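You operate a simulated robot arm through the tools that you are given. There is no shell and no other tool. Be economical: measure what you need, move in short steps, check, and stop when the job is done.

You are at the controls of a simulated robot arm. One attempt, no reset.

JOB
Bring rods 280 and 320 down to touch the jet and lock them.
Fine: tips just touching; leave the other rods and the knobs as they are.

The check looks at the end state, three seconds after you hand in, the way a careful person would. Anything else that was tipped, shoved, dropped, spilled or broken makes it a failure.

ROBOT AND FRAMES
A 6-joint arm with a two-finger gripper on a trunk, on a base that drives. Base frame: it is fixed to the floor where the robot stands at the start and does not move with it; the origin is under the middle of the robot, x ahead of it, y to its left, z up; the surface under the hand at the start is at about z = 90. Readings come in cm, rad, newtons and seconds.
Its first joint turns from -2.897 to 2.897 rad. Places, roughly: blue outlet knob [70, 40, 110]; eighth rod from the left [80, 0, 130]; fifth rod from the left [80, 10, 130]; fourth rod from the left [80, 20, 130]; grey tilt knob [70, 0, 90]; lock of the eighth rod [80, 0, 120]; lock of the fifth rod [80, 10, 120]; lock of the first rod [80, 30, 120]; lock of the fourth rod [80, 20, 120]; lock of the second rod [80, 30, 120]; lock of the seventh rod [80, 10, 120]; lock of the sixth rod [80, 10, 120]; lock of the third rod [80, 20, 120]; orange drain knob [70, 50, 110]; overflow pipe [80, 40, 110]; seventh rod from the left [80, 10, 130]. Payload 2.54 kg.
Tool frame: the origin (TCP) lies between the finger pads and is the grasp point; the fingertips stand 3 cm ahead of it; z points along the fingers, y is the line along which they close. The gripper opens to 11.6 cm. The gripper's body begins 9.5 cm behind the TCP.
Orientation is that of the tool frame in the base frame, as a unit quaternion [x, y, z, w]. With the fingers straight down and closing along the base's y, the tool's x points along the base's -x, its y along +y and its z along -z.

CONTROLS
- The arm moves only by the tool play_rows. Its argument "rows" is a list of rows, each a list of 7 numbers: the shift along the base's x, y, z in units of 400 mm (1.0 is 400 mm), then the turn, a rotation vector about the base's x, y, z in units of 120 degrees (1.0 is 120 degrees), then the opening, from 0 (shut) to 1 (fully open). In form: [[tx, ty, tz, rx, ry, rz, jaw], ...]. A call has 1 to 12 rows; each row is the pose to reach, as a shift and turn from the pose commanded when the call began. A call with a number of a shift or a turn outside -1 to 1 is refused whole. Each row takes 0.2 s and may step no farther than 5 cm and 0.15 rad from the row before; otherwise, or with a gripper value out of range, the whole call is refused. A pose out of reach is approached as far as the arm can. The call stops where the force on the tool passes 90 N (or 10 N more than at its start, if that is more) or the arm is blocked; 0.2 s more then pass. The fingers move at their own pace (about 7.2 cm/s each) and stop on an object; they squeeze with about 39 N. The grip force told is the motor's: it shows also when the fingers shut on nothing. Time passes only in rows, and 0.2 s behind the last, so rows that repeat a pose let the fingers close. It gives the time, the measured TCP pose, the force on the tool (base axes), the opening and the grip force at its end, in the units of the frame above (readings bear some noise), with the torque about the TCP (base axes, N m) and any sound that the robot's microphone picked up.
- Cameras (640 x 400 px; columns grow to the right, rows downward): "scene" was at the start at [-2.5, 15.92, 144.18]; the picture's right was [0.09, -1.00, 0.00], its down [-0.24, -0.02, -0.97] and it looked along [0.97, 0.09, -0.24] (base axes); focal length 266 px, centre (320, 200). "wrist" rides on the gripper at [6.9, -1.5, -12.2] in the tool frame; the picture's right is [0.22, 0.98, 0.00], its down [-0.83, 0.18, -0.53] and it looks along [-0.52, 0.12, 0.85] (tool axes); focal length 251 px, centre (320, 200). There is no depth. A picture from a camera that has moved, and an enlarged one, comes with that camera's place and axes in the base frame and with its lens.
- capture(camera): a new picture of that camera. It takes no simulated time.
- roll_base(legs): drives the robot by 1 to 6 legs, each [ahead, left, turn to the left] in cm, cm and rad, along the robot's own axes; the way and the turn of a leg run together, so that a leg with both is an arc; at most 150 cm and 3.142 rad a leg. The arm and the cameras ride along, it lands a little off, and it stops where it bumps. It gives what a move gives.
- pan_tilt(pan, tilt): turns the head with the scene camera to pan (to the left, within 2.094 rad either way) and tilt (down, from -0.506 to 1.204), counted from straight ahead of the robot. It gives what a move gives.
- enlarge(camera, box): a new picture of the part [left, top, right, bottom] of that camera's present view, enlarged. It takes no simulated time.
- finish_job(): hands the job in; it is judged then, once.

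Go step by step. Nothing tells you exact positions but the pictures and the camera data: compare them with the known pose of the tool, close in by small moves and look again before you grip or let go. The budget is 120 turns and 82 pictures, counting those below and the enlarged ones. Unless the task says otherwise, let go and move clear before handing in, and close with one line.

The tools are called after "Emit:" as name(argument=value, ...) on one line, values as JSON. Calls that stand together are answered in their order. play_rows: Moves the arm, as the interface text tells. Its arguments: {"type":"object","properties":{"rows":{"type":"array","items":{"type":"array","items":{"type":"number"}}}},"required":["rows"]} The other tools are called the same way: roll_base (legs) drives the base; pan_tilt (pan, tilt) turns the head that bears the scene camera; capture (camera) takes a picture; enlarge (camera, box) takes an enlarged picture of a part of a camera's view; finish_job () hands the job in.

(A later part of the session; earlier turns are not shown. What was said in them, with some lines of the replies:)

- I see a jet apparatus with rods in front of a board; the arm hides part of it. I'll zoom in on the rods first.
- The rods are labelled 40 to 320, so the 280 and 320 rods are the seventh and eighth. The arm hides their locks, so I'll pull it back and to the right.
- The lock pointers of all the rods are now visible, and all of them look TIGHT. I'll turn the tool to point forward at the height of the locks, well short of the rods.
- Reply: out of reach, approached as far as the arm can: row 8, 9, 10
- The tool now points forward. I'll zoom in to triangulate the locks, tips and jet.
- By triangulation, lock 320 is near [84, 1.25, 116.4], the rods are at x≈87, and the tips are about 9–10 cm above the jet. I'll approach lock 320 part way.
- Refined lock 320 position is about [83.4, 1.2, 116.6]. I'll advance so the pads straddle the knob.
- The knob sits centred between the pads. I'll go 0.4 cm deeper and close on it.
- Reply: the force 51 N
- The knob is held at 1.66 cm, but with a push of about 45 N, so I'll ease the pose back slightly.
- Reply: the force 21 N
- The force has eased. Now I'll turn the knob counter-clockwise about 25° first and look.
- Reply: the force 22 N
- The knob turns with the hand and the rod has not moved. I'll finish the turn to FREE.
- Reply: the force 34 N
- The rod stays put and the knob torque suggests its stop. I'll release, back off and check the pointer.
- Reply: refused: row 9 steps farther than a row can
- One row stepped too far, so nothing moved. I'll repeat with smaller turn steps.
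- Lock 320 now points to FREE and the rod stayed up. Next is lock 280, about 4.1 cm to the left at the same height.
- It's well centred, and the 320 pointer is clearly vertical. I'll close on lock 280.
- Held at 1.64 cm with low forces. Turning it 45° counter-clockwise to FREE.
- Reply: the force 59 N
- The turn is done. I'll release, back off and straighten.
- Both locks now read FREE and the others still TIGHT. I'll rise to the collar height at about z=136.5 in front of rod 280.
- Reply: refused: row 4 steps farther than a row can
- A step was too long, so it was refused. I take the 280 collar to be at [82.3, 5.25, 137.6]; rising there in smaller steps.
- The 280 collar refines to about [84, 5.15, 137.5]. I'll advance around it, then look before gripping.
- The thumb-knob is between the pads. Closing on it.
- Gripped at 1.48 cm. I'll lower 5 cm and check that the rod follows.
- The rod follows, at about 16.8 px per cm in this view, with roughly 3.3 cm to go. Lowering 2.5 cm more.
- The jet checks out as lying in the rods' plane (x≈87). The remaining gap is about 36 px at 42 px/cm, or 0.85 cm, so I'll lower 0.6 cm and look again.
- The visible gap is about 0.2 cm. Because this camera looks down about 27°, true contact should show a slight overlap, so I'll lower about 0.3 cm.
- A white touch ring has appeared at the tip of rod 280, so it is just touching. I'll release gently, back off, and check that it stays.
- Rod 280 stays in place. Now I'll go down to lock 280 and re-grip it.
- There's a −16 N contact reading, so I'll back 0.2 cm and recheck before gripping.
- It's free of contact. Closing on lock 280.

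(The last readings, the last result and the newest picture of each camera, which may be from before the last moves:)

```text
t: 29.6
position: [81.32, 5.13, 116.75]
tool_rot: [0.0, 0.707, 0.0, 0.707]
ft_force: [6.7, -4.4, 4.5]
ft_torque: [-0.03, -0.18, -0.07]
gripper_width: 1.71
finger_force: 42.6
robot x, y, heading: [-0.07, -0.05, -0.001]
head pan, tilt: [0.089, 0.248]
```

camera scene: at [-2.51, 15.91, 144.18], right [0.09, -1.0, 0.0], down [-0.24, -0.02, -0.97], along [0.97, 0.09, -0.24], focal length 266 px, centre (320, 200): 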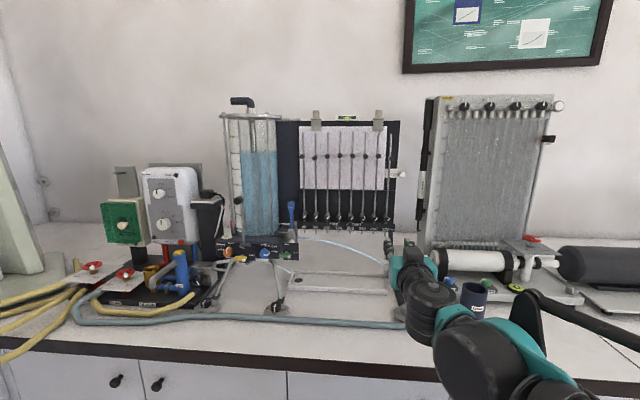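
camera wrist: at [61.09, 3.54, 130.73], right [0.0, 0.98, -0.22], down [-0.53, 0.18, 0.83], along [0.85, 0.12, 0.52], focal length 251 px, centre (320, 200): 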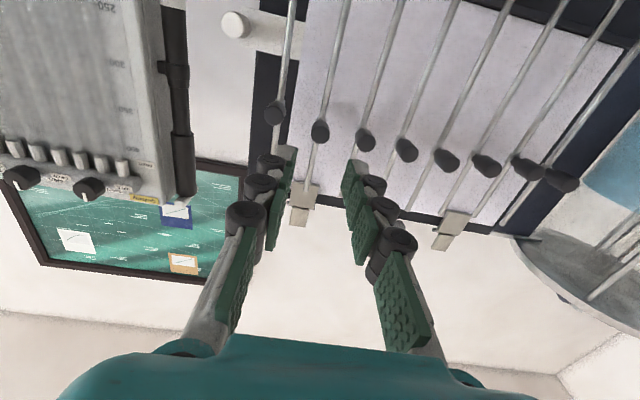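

Held. Turning clockwise 45° to TIGHT.

Emit:
play_rows(rows=[[0, 0, 0, 0.06, 0, 0, 0], [0, 0, 0, 0.12, 0, 0, 0], [0, 0, 0, 0.18, 0, 0, 0], [0, 0, 0, 0.24, 0, 0, 0], [0, 0, 0, 0.3, 0, 0, 0], [0, 0, 0, 0.36, 0, 0, 0], [0, 0, 0, 0.385, 0, 0, 0]])

Emit:
capture(camera="wrist")

```text
t: 31.2
position: [81.39, 4.71, 116.72]
tool_rot: [0.279, 0.65, 0.276, 0.651]
ft_force: [9.4, -41.6, -23.2]
ft_torque: [-0.54, 0.62, -0.58]
gripper_width: 1.7
finger_force: 42.4
robot x, y, heading: [-0.3, 0.1, -0.003]
head pan, tilt: [0.089, 0.248]
```

```text
43 pictures are left
camera wrist: at [69.07, 8.68, 110.88], right [0.0, 0.83, 0.56], down [-0.54, -0.47, 0.7], along [0.84, -0.3, 0.44], focal length 251 px, centre (320, 200)
```

wrist: 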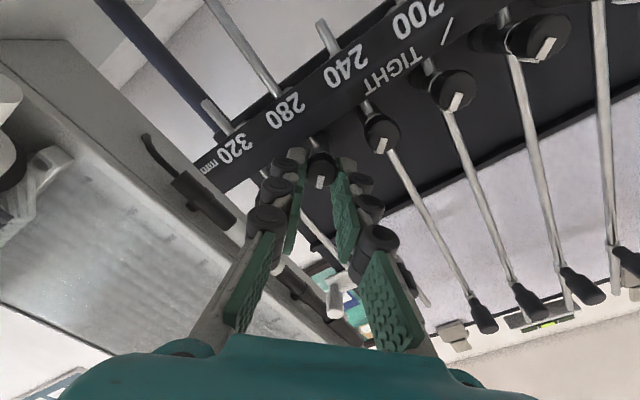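

The 280 pointer now looks parallel to its neighbours. Releasing, backing off and checking.

Emit:
play_rows(rows=[[0, 0.003, 0.002, 0, 0, 0, 0.28], [0, 0.003, 0.002, 0, 0, 0, 0.28], [-0.05, 0.003, 0.002, 0, 0, 0, 0.28], [-0.15, 0.003, 0, -0.06, 0, 0, 0.28], [-0.2, 0.003, 0, -0.12, 0, 0, 0.28], [-0.2, 0.003, 0, -0.18, 0, 0, 0.28], [-0.2, 0.003, 0, -0.24, 0, 0, 0.28], [-0.2, 0.003, 0, -0.31, 0, 0, 0.28], [-0.2, 0.003, 0, -0.385, 0, 0, 0.28]])

Emit:
capture(camera="wrist")

Emit:
enlarge(camera="scene", box=[362, 250, 382, 262])

```text
refused: row 9 steps farther than a row can; nothing moved
```

```text
42 pictures are left
camera wrist: at [69.07, 8.68, 110.88], right [0.0, 0.83, 0.56], down [-0.54, -0.47, 0.7], along [0.84, -0.3, 0.44], focal length 251 px, centre (320, 200)
```

wrist: 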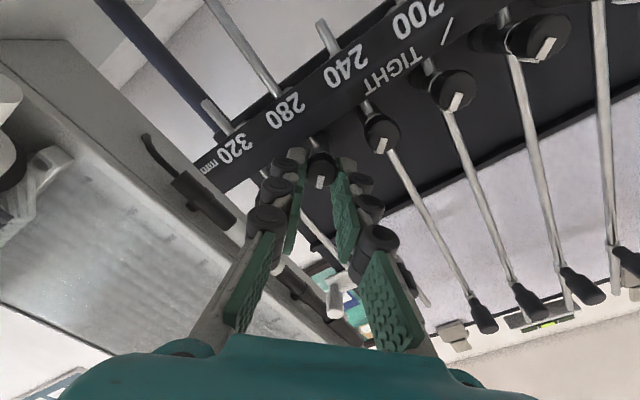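

```text
16.00 times, centred on (372, 256) of scene
camera zoom: at [-2.37, 15.69, 144.21], right [0.09, -1.0, 0.0], down [-0.24, -0.02, -0.97], along [0.97, 0.09, -0.25], focal length 4264 px, centre (-512, -696)
```

zoom: 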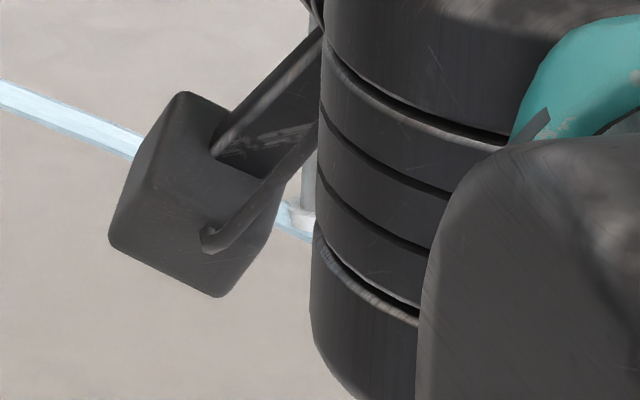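

The step limit again; repeating with smaller turn steps.

Emit:
play_rows(rows=[[0, 0.003, 0.002, 0, 0, 0, 0.28], [0, 0.003, 0.002, 0, 0, 0, 0.28], [-0.05, 0.003, 0.002, 0, 0, 0, 0.28], [-0.15, 0.003, 0, -0.06, 0, 0, 0.28], [-0.2, 0.003, 0, -0.12, 0, 0, 0.28], [-0.2, 0.003, 0, -0.18, 0, 0, 0.28], [-0.2, 0.003, 0, -0.24, 0, 0, 0.28], [-0.2, 0.003, 0, -0.3, 0, 0, 0.28], [-0.2, 0.003, 0, -0.35, 0, 0, 0.28], [-0.2, 0.003, 0, -0.385, 0, 0, 0.28]])

Emit:
enlarge(camera="wrist", box=[200, 60, 520, 260])

Emit:
enlarge(camera="scene", box=[340, 220, 400, 258])

```text
t: 33.4
position: [73.33, 5.3, 116.7]
tool_rot: [0.001, 0.707, 0.0, 0.707]
ft_force: [-0.1, 0.0, -0.8]
ft_torque: [0.02, 0.01, -0.02]
gripper_width: 3.24
finger_force: 0.0
robot x, y, heading: [-0.15, -0.15, 0.005]
head pan, tilt: [0.089, 0.248]
```

```text
2.00 times, centred on (360, 160) of wrist
camera zoom: at [60.97, 3.74, 109.95], right [0.0, 0.98, -0.22], down [-0.53, 0.18, 0.83], along [0.85, 0.12, 0.52], focal length 503 px, centre (240, 280)
```

zoom: 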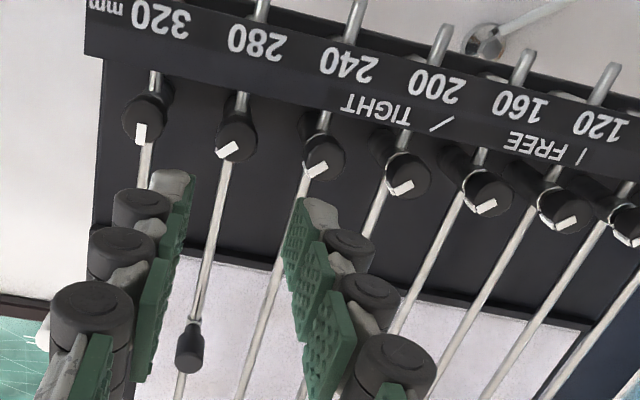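

```text
10.53 times, centred on (370, 239) of scene
camera zoom: at [-2.5, 15.92, 144.18], right [0.09, -1.0, 0.0], down [-0.24, -0.02, -0.97], along [0.97, 0.09, -0.24], focal length 2805 px, centre (-206, -210)
```

zoom: 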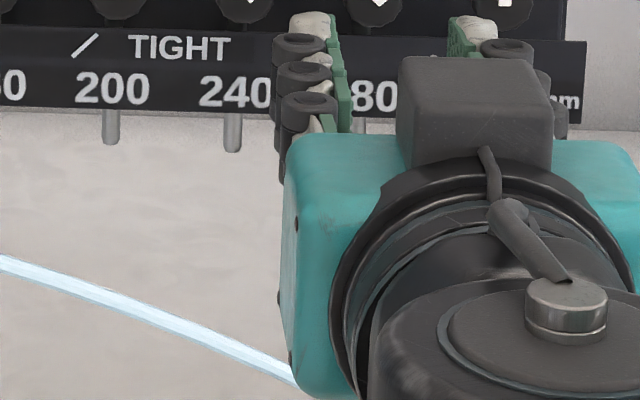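

Lock 280 now matches the other TIGHT pointers. Next I'll move up to the rod 320 collar at about [84, 1.15, 136.8].

Emit:
play_rows(rows=[[0, 0, 0.11, 0, 0, 0, 0.28], [0, 0, 0.22, 0, 0, 0, 0.28], [0, -0.03, 0.33, 0, 0, 0, 0.28], [0, -0.06, 0.43, 0, 0, 0, 0.28], [0, -0.103, 0.5, 0, 0, 0, 0.28], [0.1, -0.103, 0.5, 0, 0, 0, 0.28], [0.17, -0.103, 0.5, 0, 0, 0, 0.28], [0.17, -0.103, 0.5, 0, 0, 0, 0.28]])

Emit:
enlarge(camera="wrist", box=[200, 40, 440, 190])

Emit:
enlarge(camera="scene", box=[350, 240, 400, 271])

```text
t: 35.2
position: [79.89, 1.29, 136.69]
tool_rot: [-0.001, 0.707, 0.001, 0.707]
ft_force: [0.6, 0.3, 0.1]
ft_torque: [0.02, -0.02, 0.0]
gripper_width: 3.24
finger_force: 0.1
robot x, y, heading: [0.15, -0.13, 0.0]
head pan, tilt: [0.089, 0.248]
```

```text
2.67 times, centred on (320, 115) of wrist
camera zoom: at [67.61, -0.32, 129.98], right [0.0, 0.98, -0.22], down [-0.53, 0.18, 0.83], along [0.85, 0.12, 0.52], focal length 670 px, centre (320, 427)
```

zoom: 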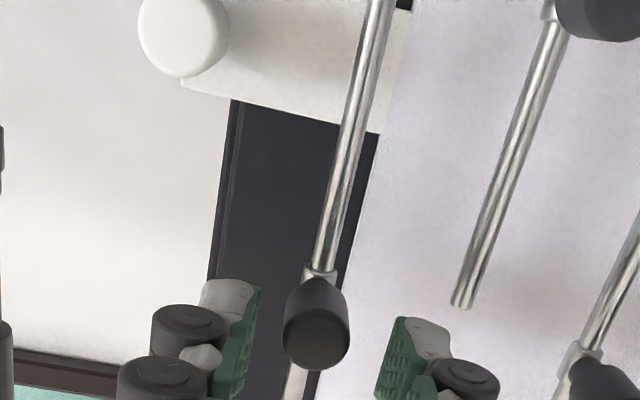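

```text
12.80 times, centred on (375, 256) of scene
camera zoom: at [-2.51, 15.92, 144.18], right [0.09, -1.0, 0.0], down [-0.24, -0.02, -0.97], along [0.97, 0.09, -0.24], focal length 3411 px, centre (-384, -510)
```

zoom: 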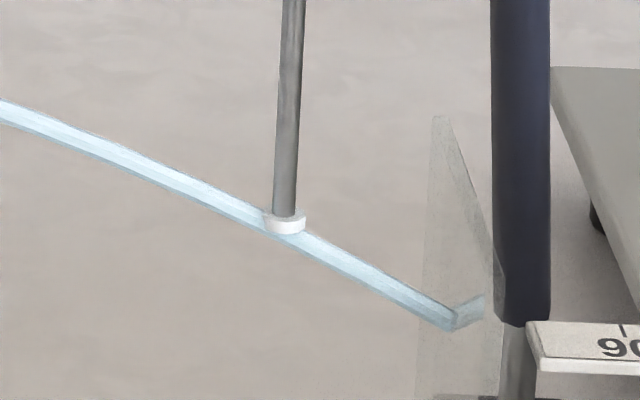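

Rod 280 still touches. The 320 knob is centred at about [83.5, 1.2, 137]; I'll advance and close.

Emit:
play_rows(rows=[[0.03, -0.002, 0.005, 0, 0, 0, 0.28], [0.053, -0.002, 0.005, 0, 0, 0, 0.28], [0.053, -0.002, 0.005, 0, 0, 0, 0.12], [0.053, -0.002, 0.005, 0, 0, 0, 0.05], [0.053, -0.002, 0.005, 0, 0, 0, 0.0], [0.053, -0.002, 0.005, 0, 0, 0, 0.0]])

Emit:
enlarge(camera="wrist", box=[200, 40, 440, 190])

```text
t: 36.6
position: [82.15, 1.07, 136.87]
tool_rot: [0.0, 0.707, 0.0, 0.707]
ft_force: [5.6, -7.7, 0.1]
ft_torque: [-0.06, -0.17, -0.11]
gripper_width: 1.49
finger_force: 41.2
robot x, y, heading: [0.19, -0.16, 0.001]
head pan, tilt: [0.089, 0.248]
```

```text
2.67 times, centred on (320, 115) of wrist
camera zoom: at [69.88, -0.49, 130.18], right [0.0, 0.98, -0.21], down [-0.53, 0.18, 0.83], along [0.85, 0.11, 0.52], focal length 670 px, centre (320, 427)
```

zoom: 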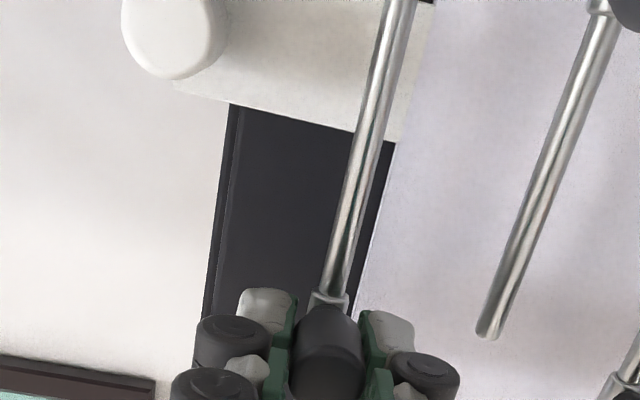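

Gripped. Lowering rod 320 by 7.5 cm, then looking.

Emit:
play_rows(rows=[[0, -0.002, -0.02, 0, 0, 0, 0], [0, -0.002, -0.04, 0, 0, 0, 0], [0, -0.002, -0.06, 0, 0, 0, 0], [0, -0.002, -0.08, 0, 0, 0, 0], [0, -0.002, -0.1, 0, 0, 0, 0], [0, -0.002, -0.12, 0, 0, 0, 0], [0, -0.002, -0.14, 0, 0, 0, 0], [0, -0.002, -0.16, 0, 0, 0, 0], [0, -0.002, -0.1875, 0, 0, 0, 0], [0, -0.002, -0.1875, 0, 0, 0, 0]])

Emit:
enlarge(camera="scene", box=[355, 245, 395, 270])

```text
t: 38.8
position: [82.19, 1.27, 129.44]
tool_rot: [-0.001, 0.707, 0.0, 0.707]
ft_force: [12.0, 15.0, 0.2]
ft_torque: [0.09, -0.15, 0.1]
gripper_width: 1.45
finger_force: 41.3
robot x, y, heading: [0.25, -0.2, 0.004]
head pan, tilt: [0.089, 0.248]
```

```text
16.00 times, centred on (375, 258) of scene
camera zoom: at [-2.44, 16.01, 144.17], right [0.09, -1.0, 0.0], down [-0.24, -0.02, -0.97], along [0.97, 0.09, -0.25], focal length 4264 px, centre (-560, -720)
```

zoom: 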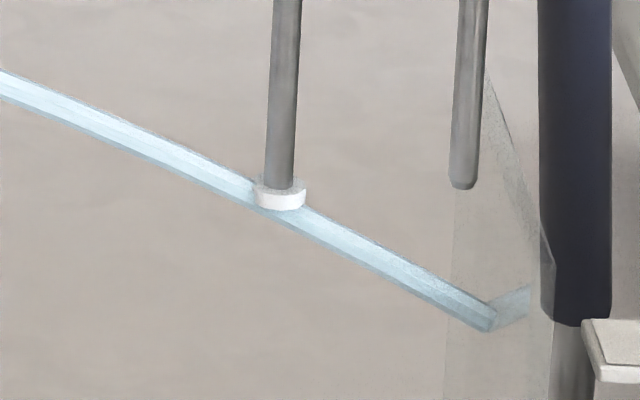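

About 2.4 cm remain for rod 320. Lowering 2.0 cm.

Emit:
play_rows(rows=[[0, -0.002, -0.02, 0, 0, 0, 0], [0, -0.002, -0.035, 0, 0, 0, 0], [0, -0.002, -0.049, 0, 0, 0, 0], [0, -0.002, -0.049, 0, 0, 0, 0]])

Emit:
enlarge(camera="scene", box=[365, 250, 397, 270])

```text
t: 39.8
position: [82.27, 1.1, 127.48]
tool_rot: [-0.001, 0.707, -0.001, 0.707]
ft_force: [5.3, 20.9, -0.4]
ft_torque: [0.14, -0.11, 0.21]
gripper_width: 1.46
finger_force: 41.1
robot x, y, heading: [-0.18, -0.12, 0.003]
head pan, tilt: [0.089, 0.248]
```

```text
16.00 times, centred on (381, 260) of scene
camera zoom: at [-2.48, 16.05, 144.17], right [0.09, -1.0, 0.0], down [-0.24, -0.02, -0.97], along [0.97, 0.09, -0.25], focal length 4264 px, centre (-656, -760)
```

zoom: 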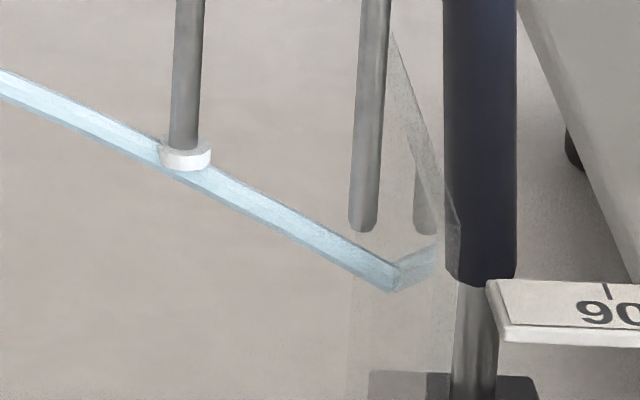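

The gap is about 15 px, roughly 0.36 cm. Lowering 0.3 cm and easing the sideways load.

Emit:
play_rows(rows=[[0, 0.003, -0.004, 0, 0, 0, 0], [0, 0.004, -0.0075, 0, 0, 0, 0], [0, 0.004, -0.0075, 0, 0, 0, 0]])

Emit:
enlarge(camera="scene", box=[365, 250, 397, 270])

```text
t: 40.6
position: [82.16, 1.13, 127.25]
tool_rot: [-0.001, 0.707, -0.001, 0.707]
ft_force: [3.1, 12.1, 0.5]
ft_torque: [0.11, 0.0, 0.12]
gripper_width: 1.46
finger_force: 40.8
robot x, y, heading: [-0.03, 0.11, 0.002]
head pan, tilt: [0.089, 0.248]
```

```text
16.00 times, centred on (381, 260) of scene
camera zoom: at [-2.49, 15.98, 144.17], right [0.09, -1.0, 0.0], down [-0.24, -0.02, -0.97], along [0.97, 0.09, -0.25], focal length 4264 px, centre (-656, -760)
```

zoom: 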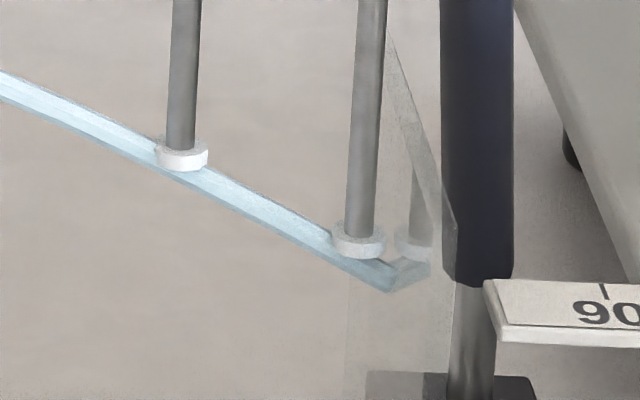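

The ring appears at 320 too, but it looks fainter. I'll zoom in on both tips to compare.

Emit:
enlarge(camera="scene", box=[368, 254, 388, 266])

```text
16.00 times, centred on (378, 260) of scene
camera zoom: at [-2.49, 15.98, 144.17], right [0.09, -1.0, 0.0], down [-0.24, -0.02, -0.97], along [0.97, 0.09, -0.25], focal length 4264 px, centre (-608, -760)
```

zoom: 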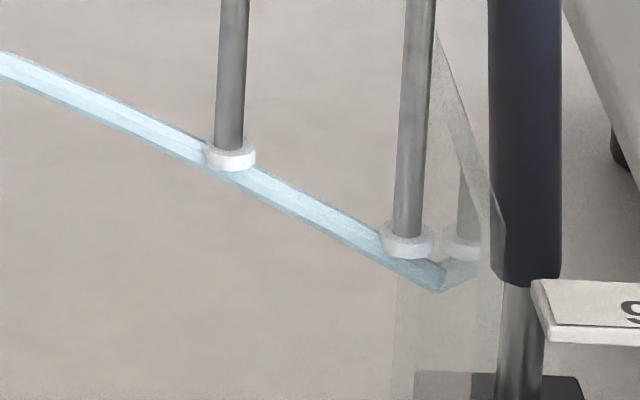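

Its dullness comes from the clear plate in front, and both rings sit the same way on the jet. Releasing rod 320 and backing off.

Emit:
play_rows(rows=[[0, 0.002, 0, 0, 0, 0, 0.1], [0, 0.002, 0, 0, 0, 0, 0.28], [0, 0.002, 0, 0, 0, 0, 0.28], [-0.06, 0.002, 0, 0, 0, 0, 0.28], [-0.16, 0.002, 0, 0, 0, 0, 0.28], [-0.215, 0.002, 0, 0, 0, 0, 0.28], [-0.215, 0.002, 0, 0, 0, 0, 0.28]])

Emit:
enlarge(camera="scene", box=[368, 254, 388, 266])

```text
t: 42.2
position: [73.58, 1.1, 127.2]
tool_rot: [0.0, 0.707, 0.0, 0.707]
ft_force: [0.4, 0.4, 0.8]
ft_torque: [-0.01, -0.02, 0.01]
gripper_width: 3.26
finger_force: 0.1
robot x, y, heading: [0.1, 0.08, 0.001]
head pan, tilt: [0.089, 0.248]
```

```text
16.00 times, centred on (378, 260) of scene
camera zoom: at [-2.5, 15.92, 144.18], right [0.09, -1.0, 0.0], down [-0.24, -0.02, -0.97], along [0.97, 0.09, -0.24], focal length 4264 px, centre (-608, -760)
```

zoom: 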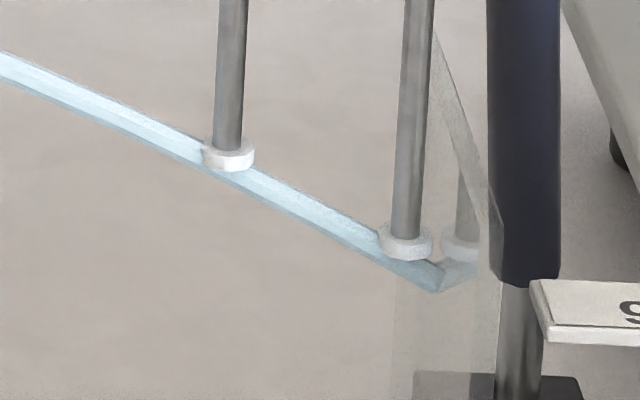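

Rod 320 holds in place, touching. Now I'll grip lock 320.

Emit:
play_rows(rows=[[0, 0, -0.1, 0, 0, 0, 0.28], [0, 0, -0.2, 0, 0, 0, 0.28], [0, 0.002, -0.261, 0, 0, 0, 0.28], [0.1, 0.002, -0.261, 0, 0, 0, 0.28], [0.16, 0.002, -0.261, 0, 0, 0, 0.28], [0.193, 0.002, -0.261, 0, 0, 0, 0.28], [0.193, 0.002, -0.261, 0, 0, 0, 0.28]])

Emit:
enlarge(camera="wrist", box=[220, 60, 460, 210])

```text
t: 43.8
position: [81.29, 1.2, 116.85]
tool_rot: [0.0, 0.707, 0.0, 0.707]
ft_force: [-0.1, -0.6, 0.2]
ft_torque: [0.01, -0.01, -0.01]
gripper_width: 3.2
finger_force: 0.0
robot x, y, heading: [-0.1, -0.36, -0.001]
head pan, tilt: [0.089, 0.248]
```

```text
2.67 times, centred on (340, 135) of wrist
camera zoom: at [69.07, -0.46, 110.07], right [0.0, 0.98, -0.22], down [-0.53, 0.18, 0.83], along [0.85, 0.12, 0.52], focal length 670 px, centre (267, 373)
```

zoom: 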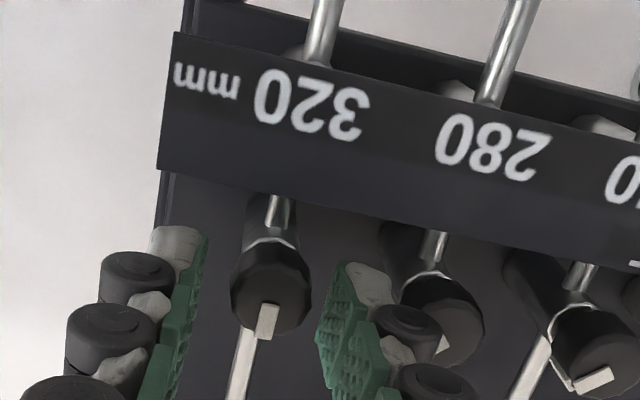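

Centred with no contact force. Closing.

Emit:
play_rows(rows=[[0, 0.001, -0.003, 0, 0, 0, 0.2], [0, 0.001, -0.003, 0, 0, 0, 0.05], [0, 0.001, -0.003, 0, 0, 0, 0.0], [0, 0.001, -0.003, 0, 0, 0, 0.0]])

```text
t: 44.8
position: [81.34, 1.13, 116.62]
tool_rot: [-0.001, 0.706, 0.0, 0.708]
ft_force: [7.2, -14.5, 6.7]
ft_torque: [-0.06, -0.21, -0.24]
gripper_width: 1.7
finger_force: 42.5
robot x, y, heading: [-0.02, -0.3, 0.0]
head pan, tilt: [0.089, 0.248]
```

Held. Turning clockwise to TIGHT.

Emit:
play_rows(rows=[[0, -0.002, 0, 0.06, 0, 0, 0], [0, -0.002, 0, 0.12, 0, 0, 0], [0, -0.002, 0, 0.18, 0, 0, 0], [0, -0.002, 0, 0.24, 0, 0, 0], [0, -0.002, 0, 0.3, 0, 0, 0], [0, -0.002, 0, 0.36, 0, 0, 0], [0, -0.002, 0, 0.385, 0, 0, 0]])

```text
t: 46.4
position: [81.26, 0.71, 116.35]
tool_rot: [0.279, 0.65, 0.276, 0.651]
ft_force: [1.5, -43.3, -21.1]
ft_torque: [-0.51, 0.41, -0.84]
gripper_width: 1.71
finger_force: 42.4
robot x, y, heading: [-0.36, 0.32, -0.004]
head pan, tilt: [0.089, 0.248]
```

The response matches lock 280. Releasing and backing off.

Emit:
play_rows(rows=[[0, 0.003, 0.002, 0, 0, 0, 0.28], [0, 0.003, 0.002, 0, 0, 0, 0.28], [-0.05, 0.003, 0.002, 0, 0, 0, 0.28], [-0.15, 0.003, 0, -0.06, 0, 0, 0.28], [-0.2, 0.003, 0, -0.12, 0, 0, 0.28], [-0.25, 0.003, 0, -0.18, 0, 0, 0.28], [-0.3, 0.003, 0, -0.24, 0, 0, 0.28], [-0.3, 0.003, 0, -0.3, 0, 0, 0.28], [-0.3, 0.003, 0, -0.35, 0, 0, 0.28], [-0.3, 0.003, 0, -0.385, 0, 0, 0.28]])

Emit:
enlarge(camera="wrist", box=[280, 40, 520, 190])

Emit:
enlarge(camera="scene", box=[340, 200, 400, 238])

Emit:
enlarge(camera="scene", box=[368, 254, 388, 266])

```text
t: 48.6
position: [69.4, 1.21, 116.59]
tool_rot: [0.0, 0.707, -0.001, 0.707]
ft_force: [0.0, 0.5, -0.8]
ft_torque: [0.0, -0.01, 0.04]
gripper_width: 3.24
finger_force: 0.1
robot x, y, heading: [0.11, -0.08, 0.0]
head pan, tilt: [0.089, 0.248]
```

```text
2.67 times, centred on (400, 115) of wrist
camera zoom: at [57.06, -0.3, 109.8], right [0.0, 0.98, -0.22], down [-0.53, 0.18, 0.83], along [0.85, 0.12, 0.52], focal length 670 px, centre (107, 427)
```

zoom: 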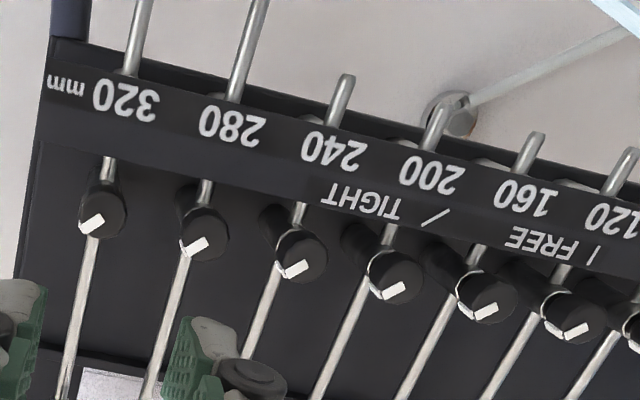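

```text
10.53 times, centred on (370, 219) of scene
camera zoom: at [-2.5, 15.92, 144.18], right [0.09, -1.0, 0.0], down [-0.24, -0.02, -0.97], along [0.97, 0.09, -0.24], focal length 2805 px, centre (-206, 0)
```

zoom: 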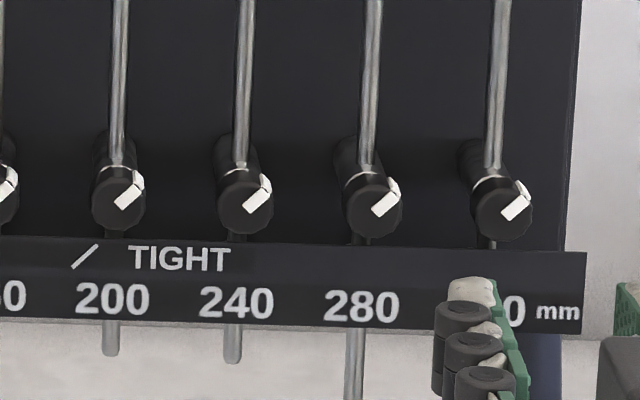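

```text
16.00 times, centred on (378, 260) of scene
camera zoom: at [-2.5, 15.92, 144.18], right [0.09, -1.0, 0.0], down [-0.24, -0.02, -0.97], along [0.97, 0.09, -0.24], focal length 4264 px, centre (-608, -760)
```

zoom: 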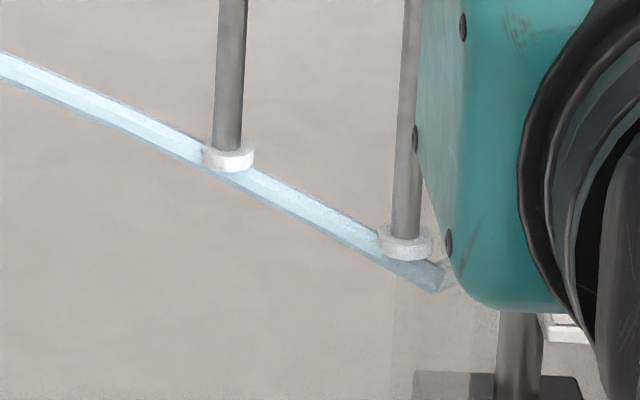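

All locks read TIGHT and both tips are touching the jet. I'll retreat clear and take a last look.

Emit:
play_rows(rows=[[-0.1, 0, 0.03, 0, 0, 0, 0.28], [-0.2, -0.05, 0.06, 0, 0, 0, 0.28], [-0.25, -0.12, 0.06, 0, 0, 0, 0.28], [-0.25, -0.12, 0.06, 0, 0, 0, 0.28]])

Emit:
capture(camera="scene")

Emit:
enlarge(camera="scene", box=[280, 195, 420, 282])

```text
t: 49.6
position: [60.43, -3.63, 119.15]
tool_rot: [0.001, 0.709, 0.005, 0.706]
ft_force: [0.0, -0.3, -0.2]
ft_torque: [0.01, 0.01, -0.03]
gripper_width: 3.28
finger_force: 0.1
out of reach, approached as far as the arm can: row 3, 4
robot x, y, heading: [-0.05, 0.06, 0.0]
head pan, tilt: [0.089, 0.248]
```

```text
26 pictures are left
camera scene: at [-2.03, 15.15, 144.28], right [0.09, -1.0, -0.01], down [-0.25, -0.02, -0.97], along [0.96, 0.09, -0.25], focal length 266 px, centre (320, 200)
```

scene: 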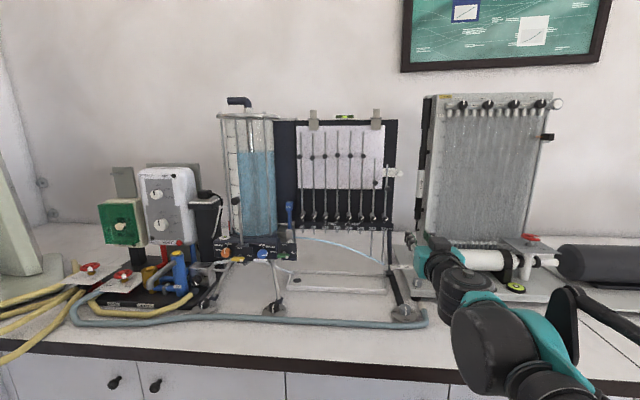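

```text
4.57 times, centred on (350, 238) of scene
camera zoom: at [-2.03, 15.15, 144.28], right [0.09, -1.0, -0.01], down [-0.25, -0.02, -0.97], along [0.96, 0.09, -0.25], focal length 1218 px, centre (183, 24)
```

zoom: 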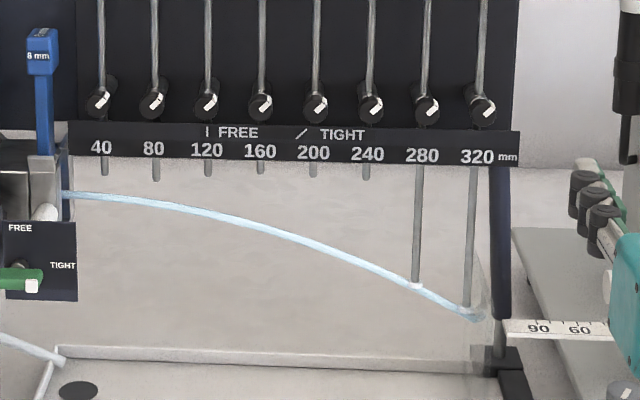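

Both rods touch and are locked, and everything else is unchanged. The arm is at its reach limit, so I'll ease it slightly forward before handing in.

Emit:
play_rows(rows=[[0.05, 0, 0, 0, 0, 0, 0.28], [0.05, 0, 0, 0, 0, 0, 0.28], [0.05, 0, 0, 0, 0, 0, 0.28]])

Emit:
enlarge(camera="scene", box=[280, 195, 420, 282])

```text
t: 50.4
position: [61.73, -3.35, 118.9]
tool_rot: [0.001, 0.707, 0.0, 0.707]
ft_force: [0.0, 0.2, 0.1]
ft_torque: [-0.01, 0.0, -0.01]
gripper_width: 3.26
finger_force: 0.1
robot x, y, heading: [-0.14, -0.08, -0.002]
head pan, tilt: [0.089, 0.248]
```

```text
4.57 times, centred on (350, 238) of scene
camera zoom: at [-2.51, 15.92, 144.18], right [0.09, -1.0, 0.0], down [-0.24, -0.02, -0.97], along [0.97, 0.09, -0.24], focal length 1218 px, centre (183, 24)
```

zoom: 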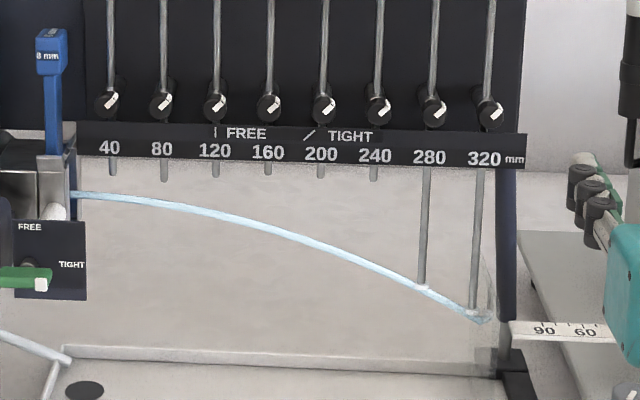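

Everything is steady and the arm is clear, so I'm handing in.

Emit:
finish_job()

```text
The job is handed in.
```

Rods 280 and 320 are down with their tips just touching the jet and both locks turned to TIGHT; the other rods and the knobs look unchanged in the last pictures, and the job is handed in.
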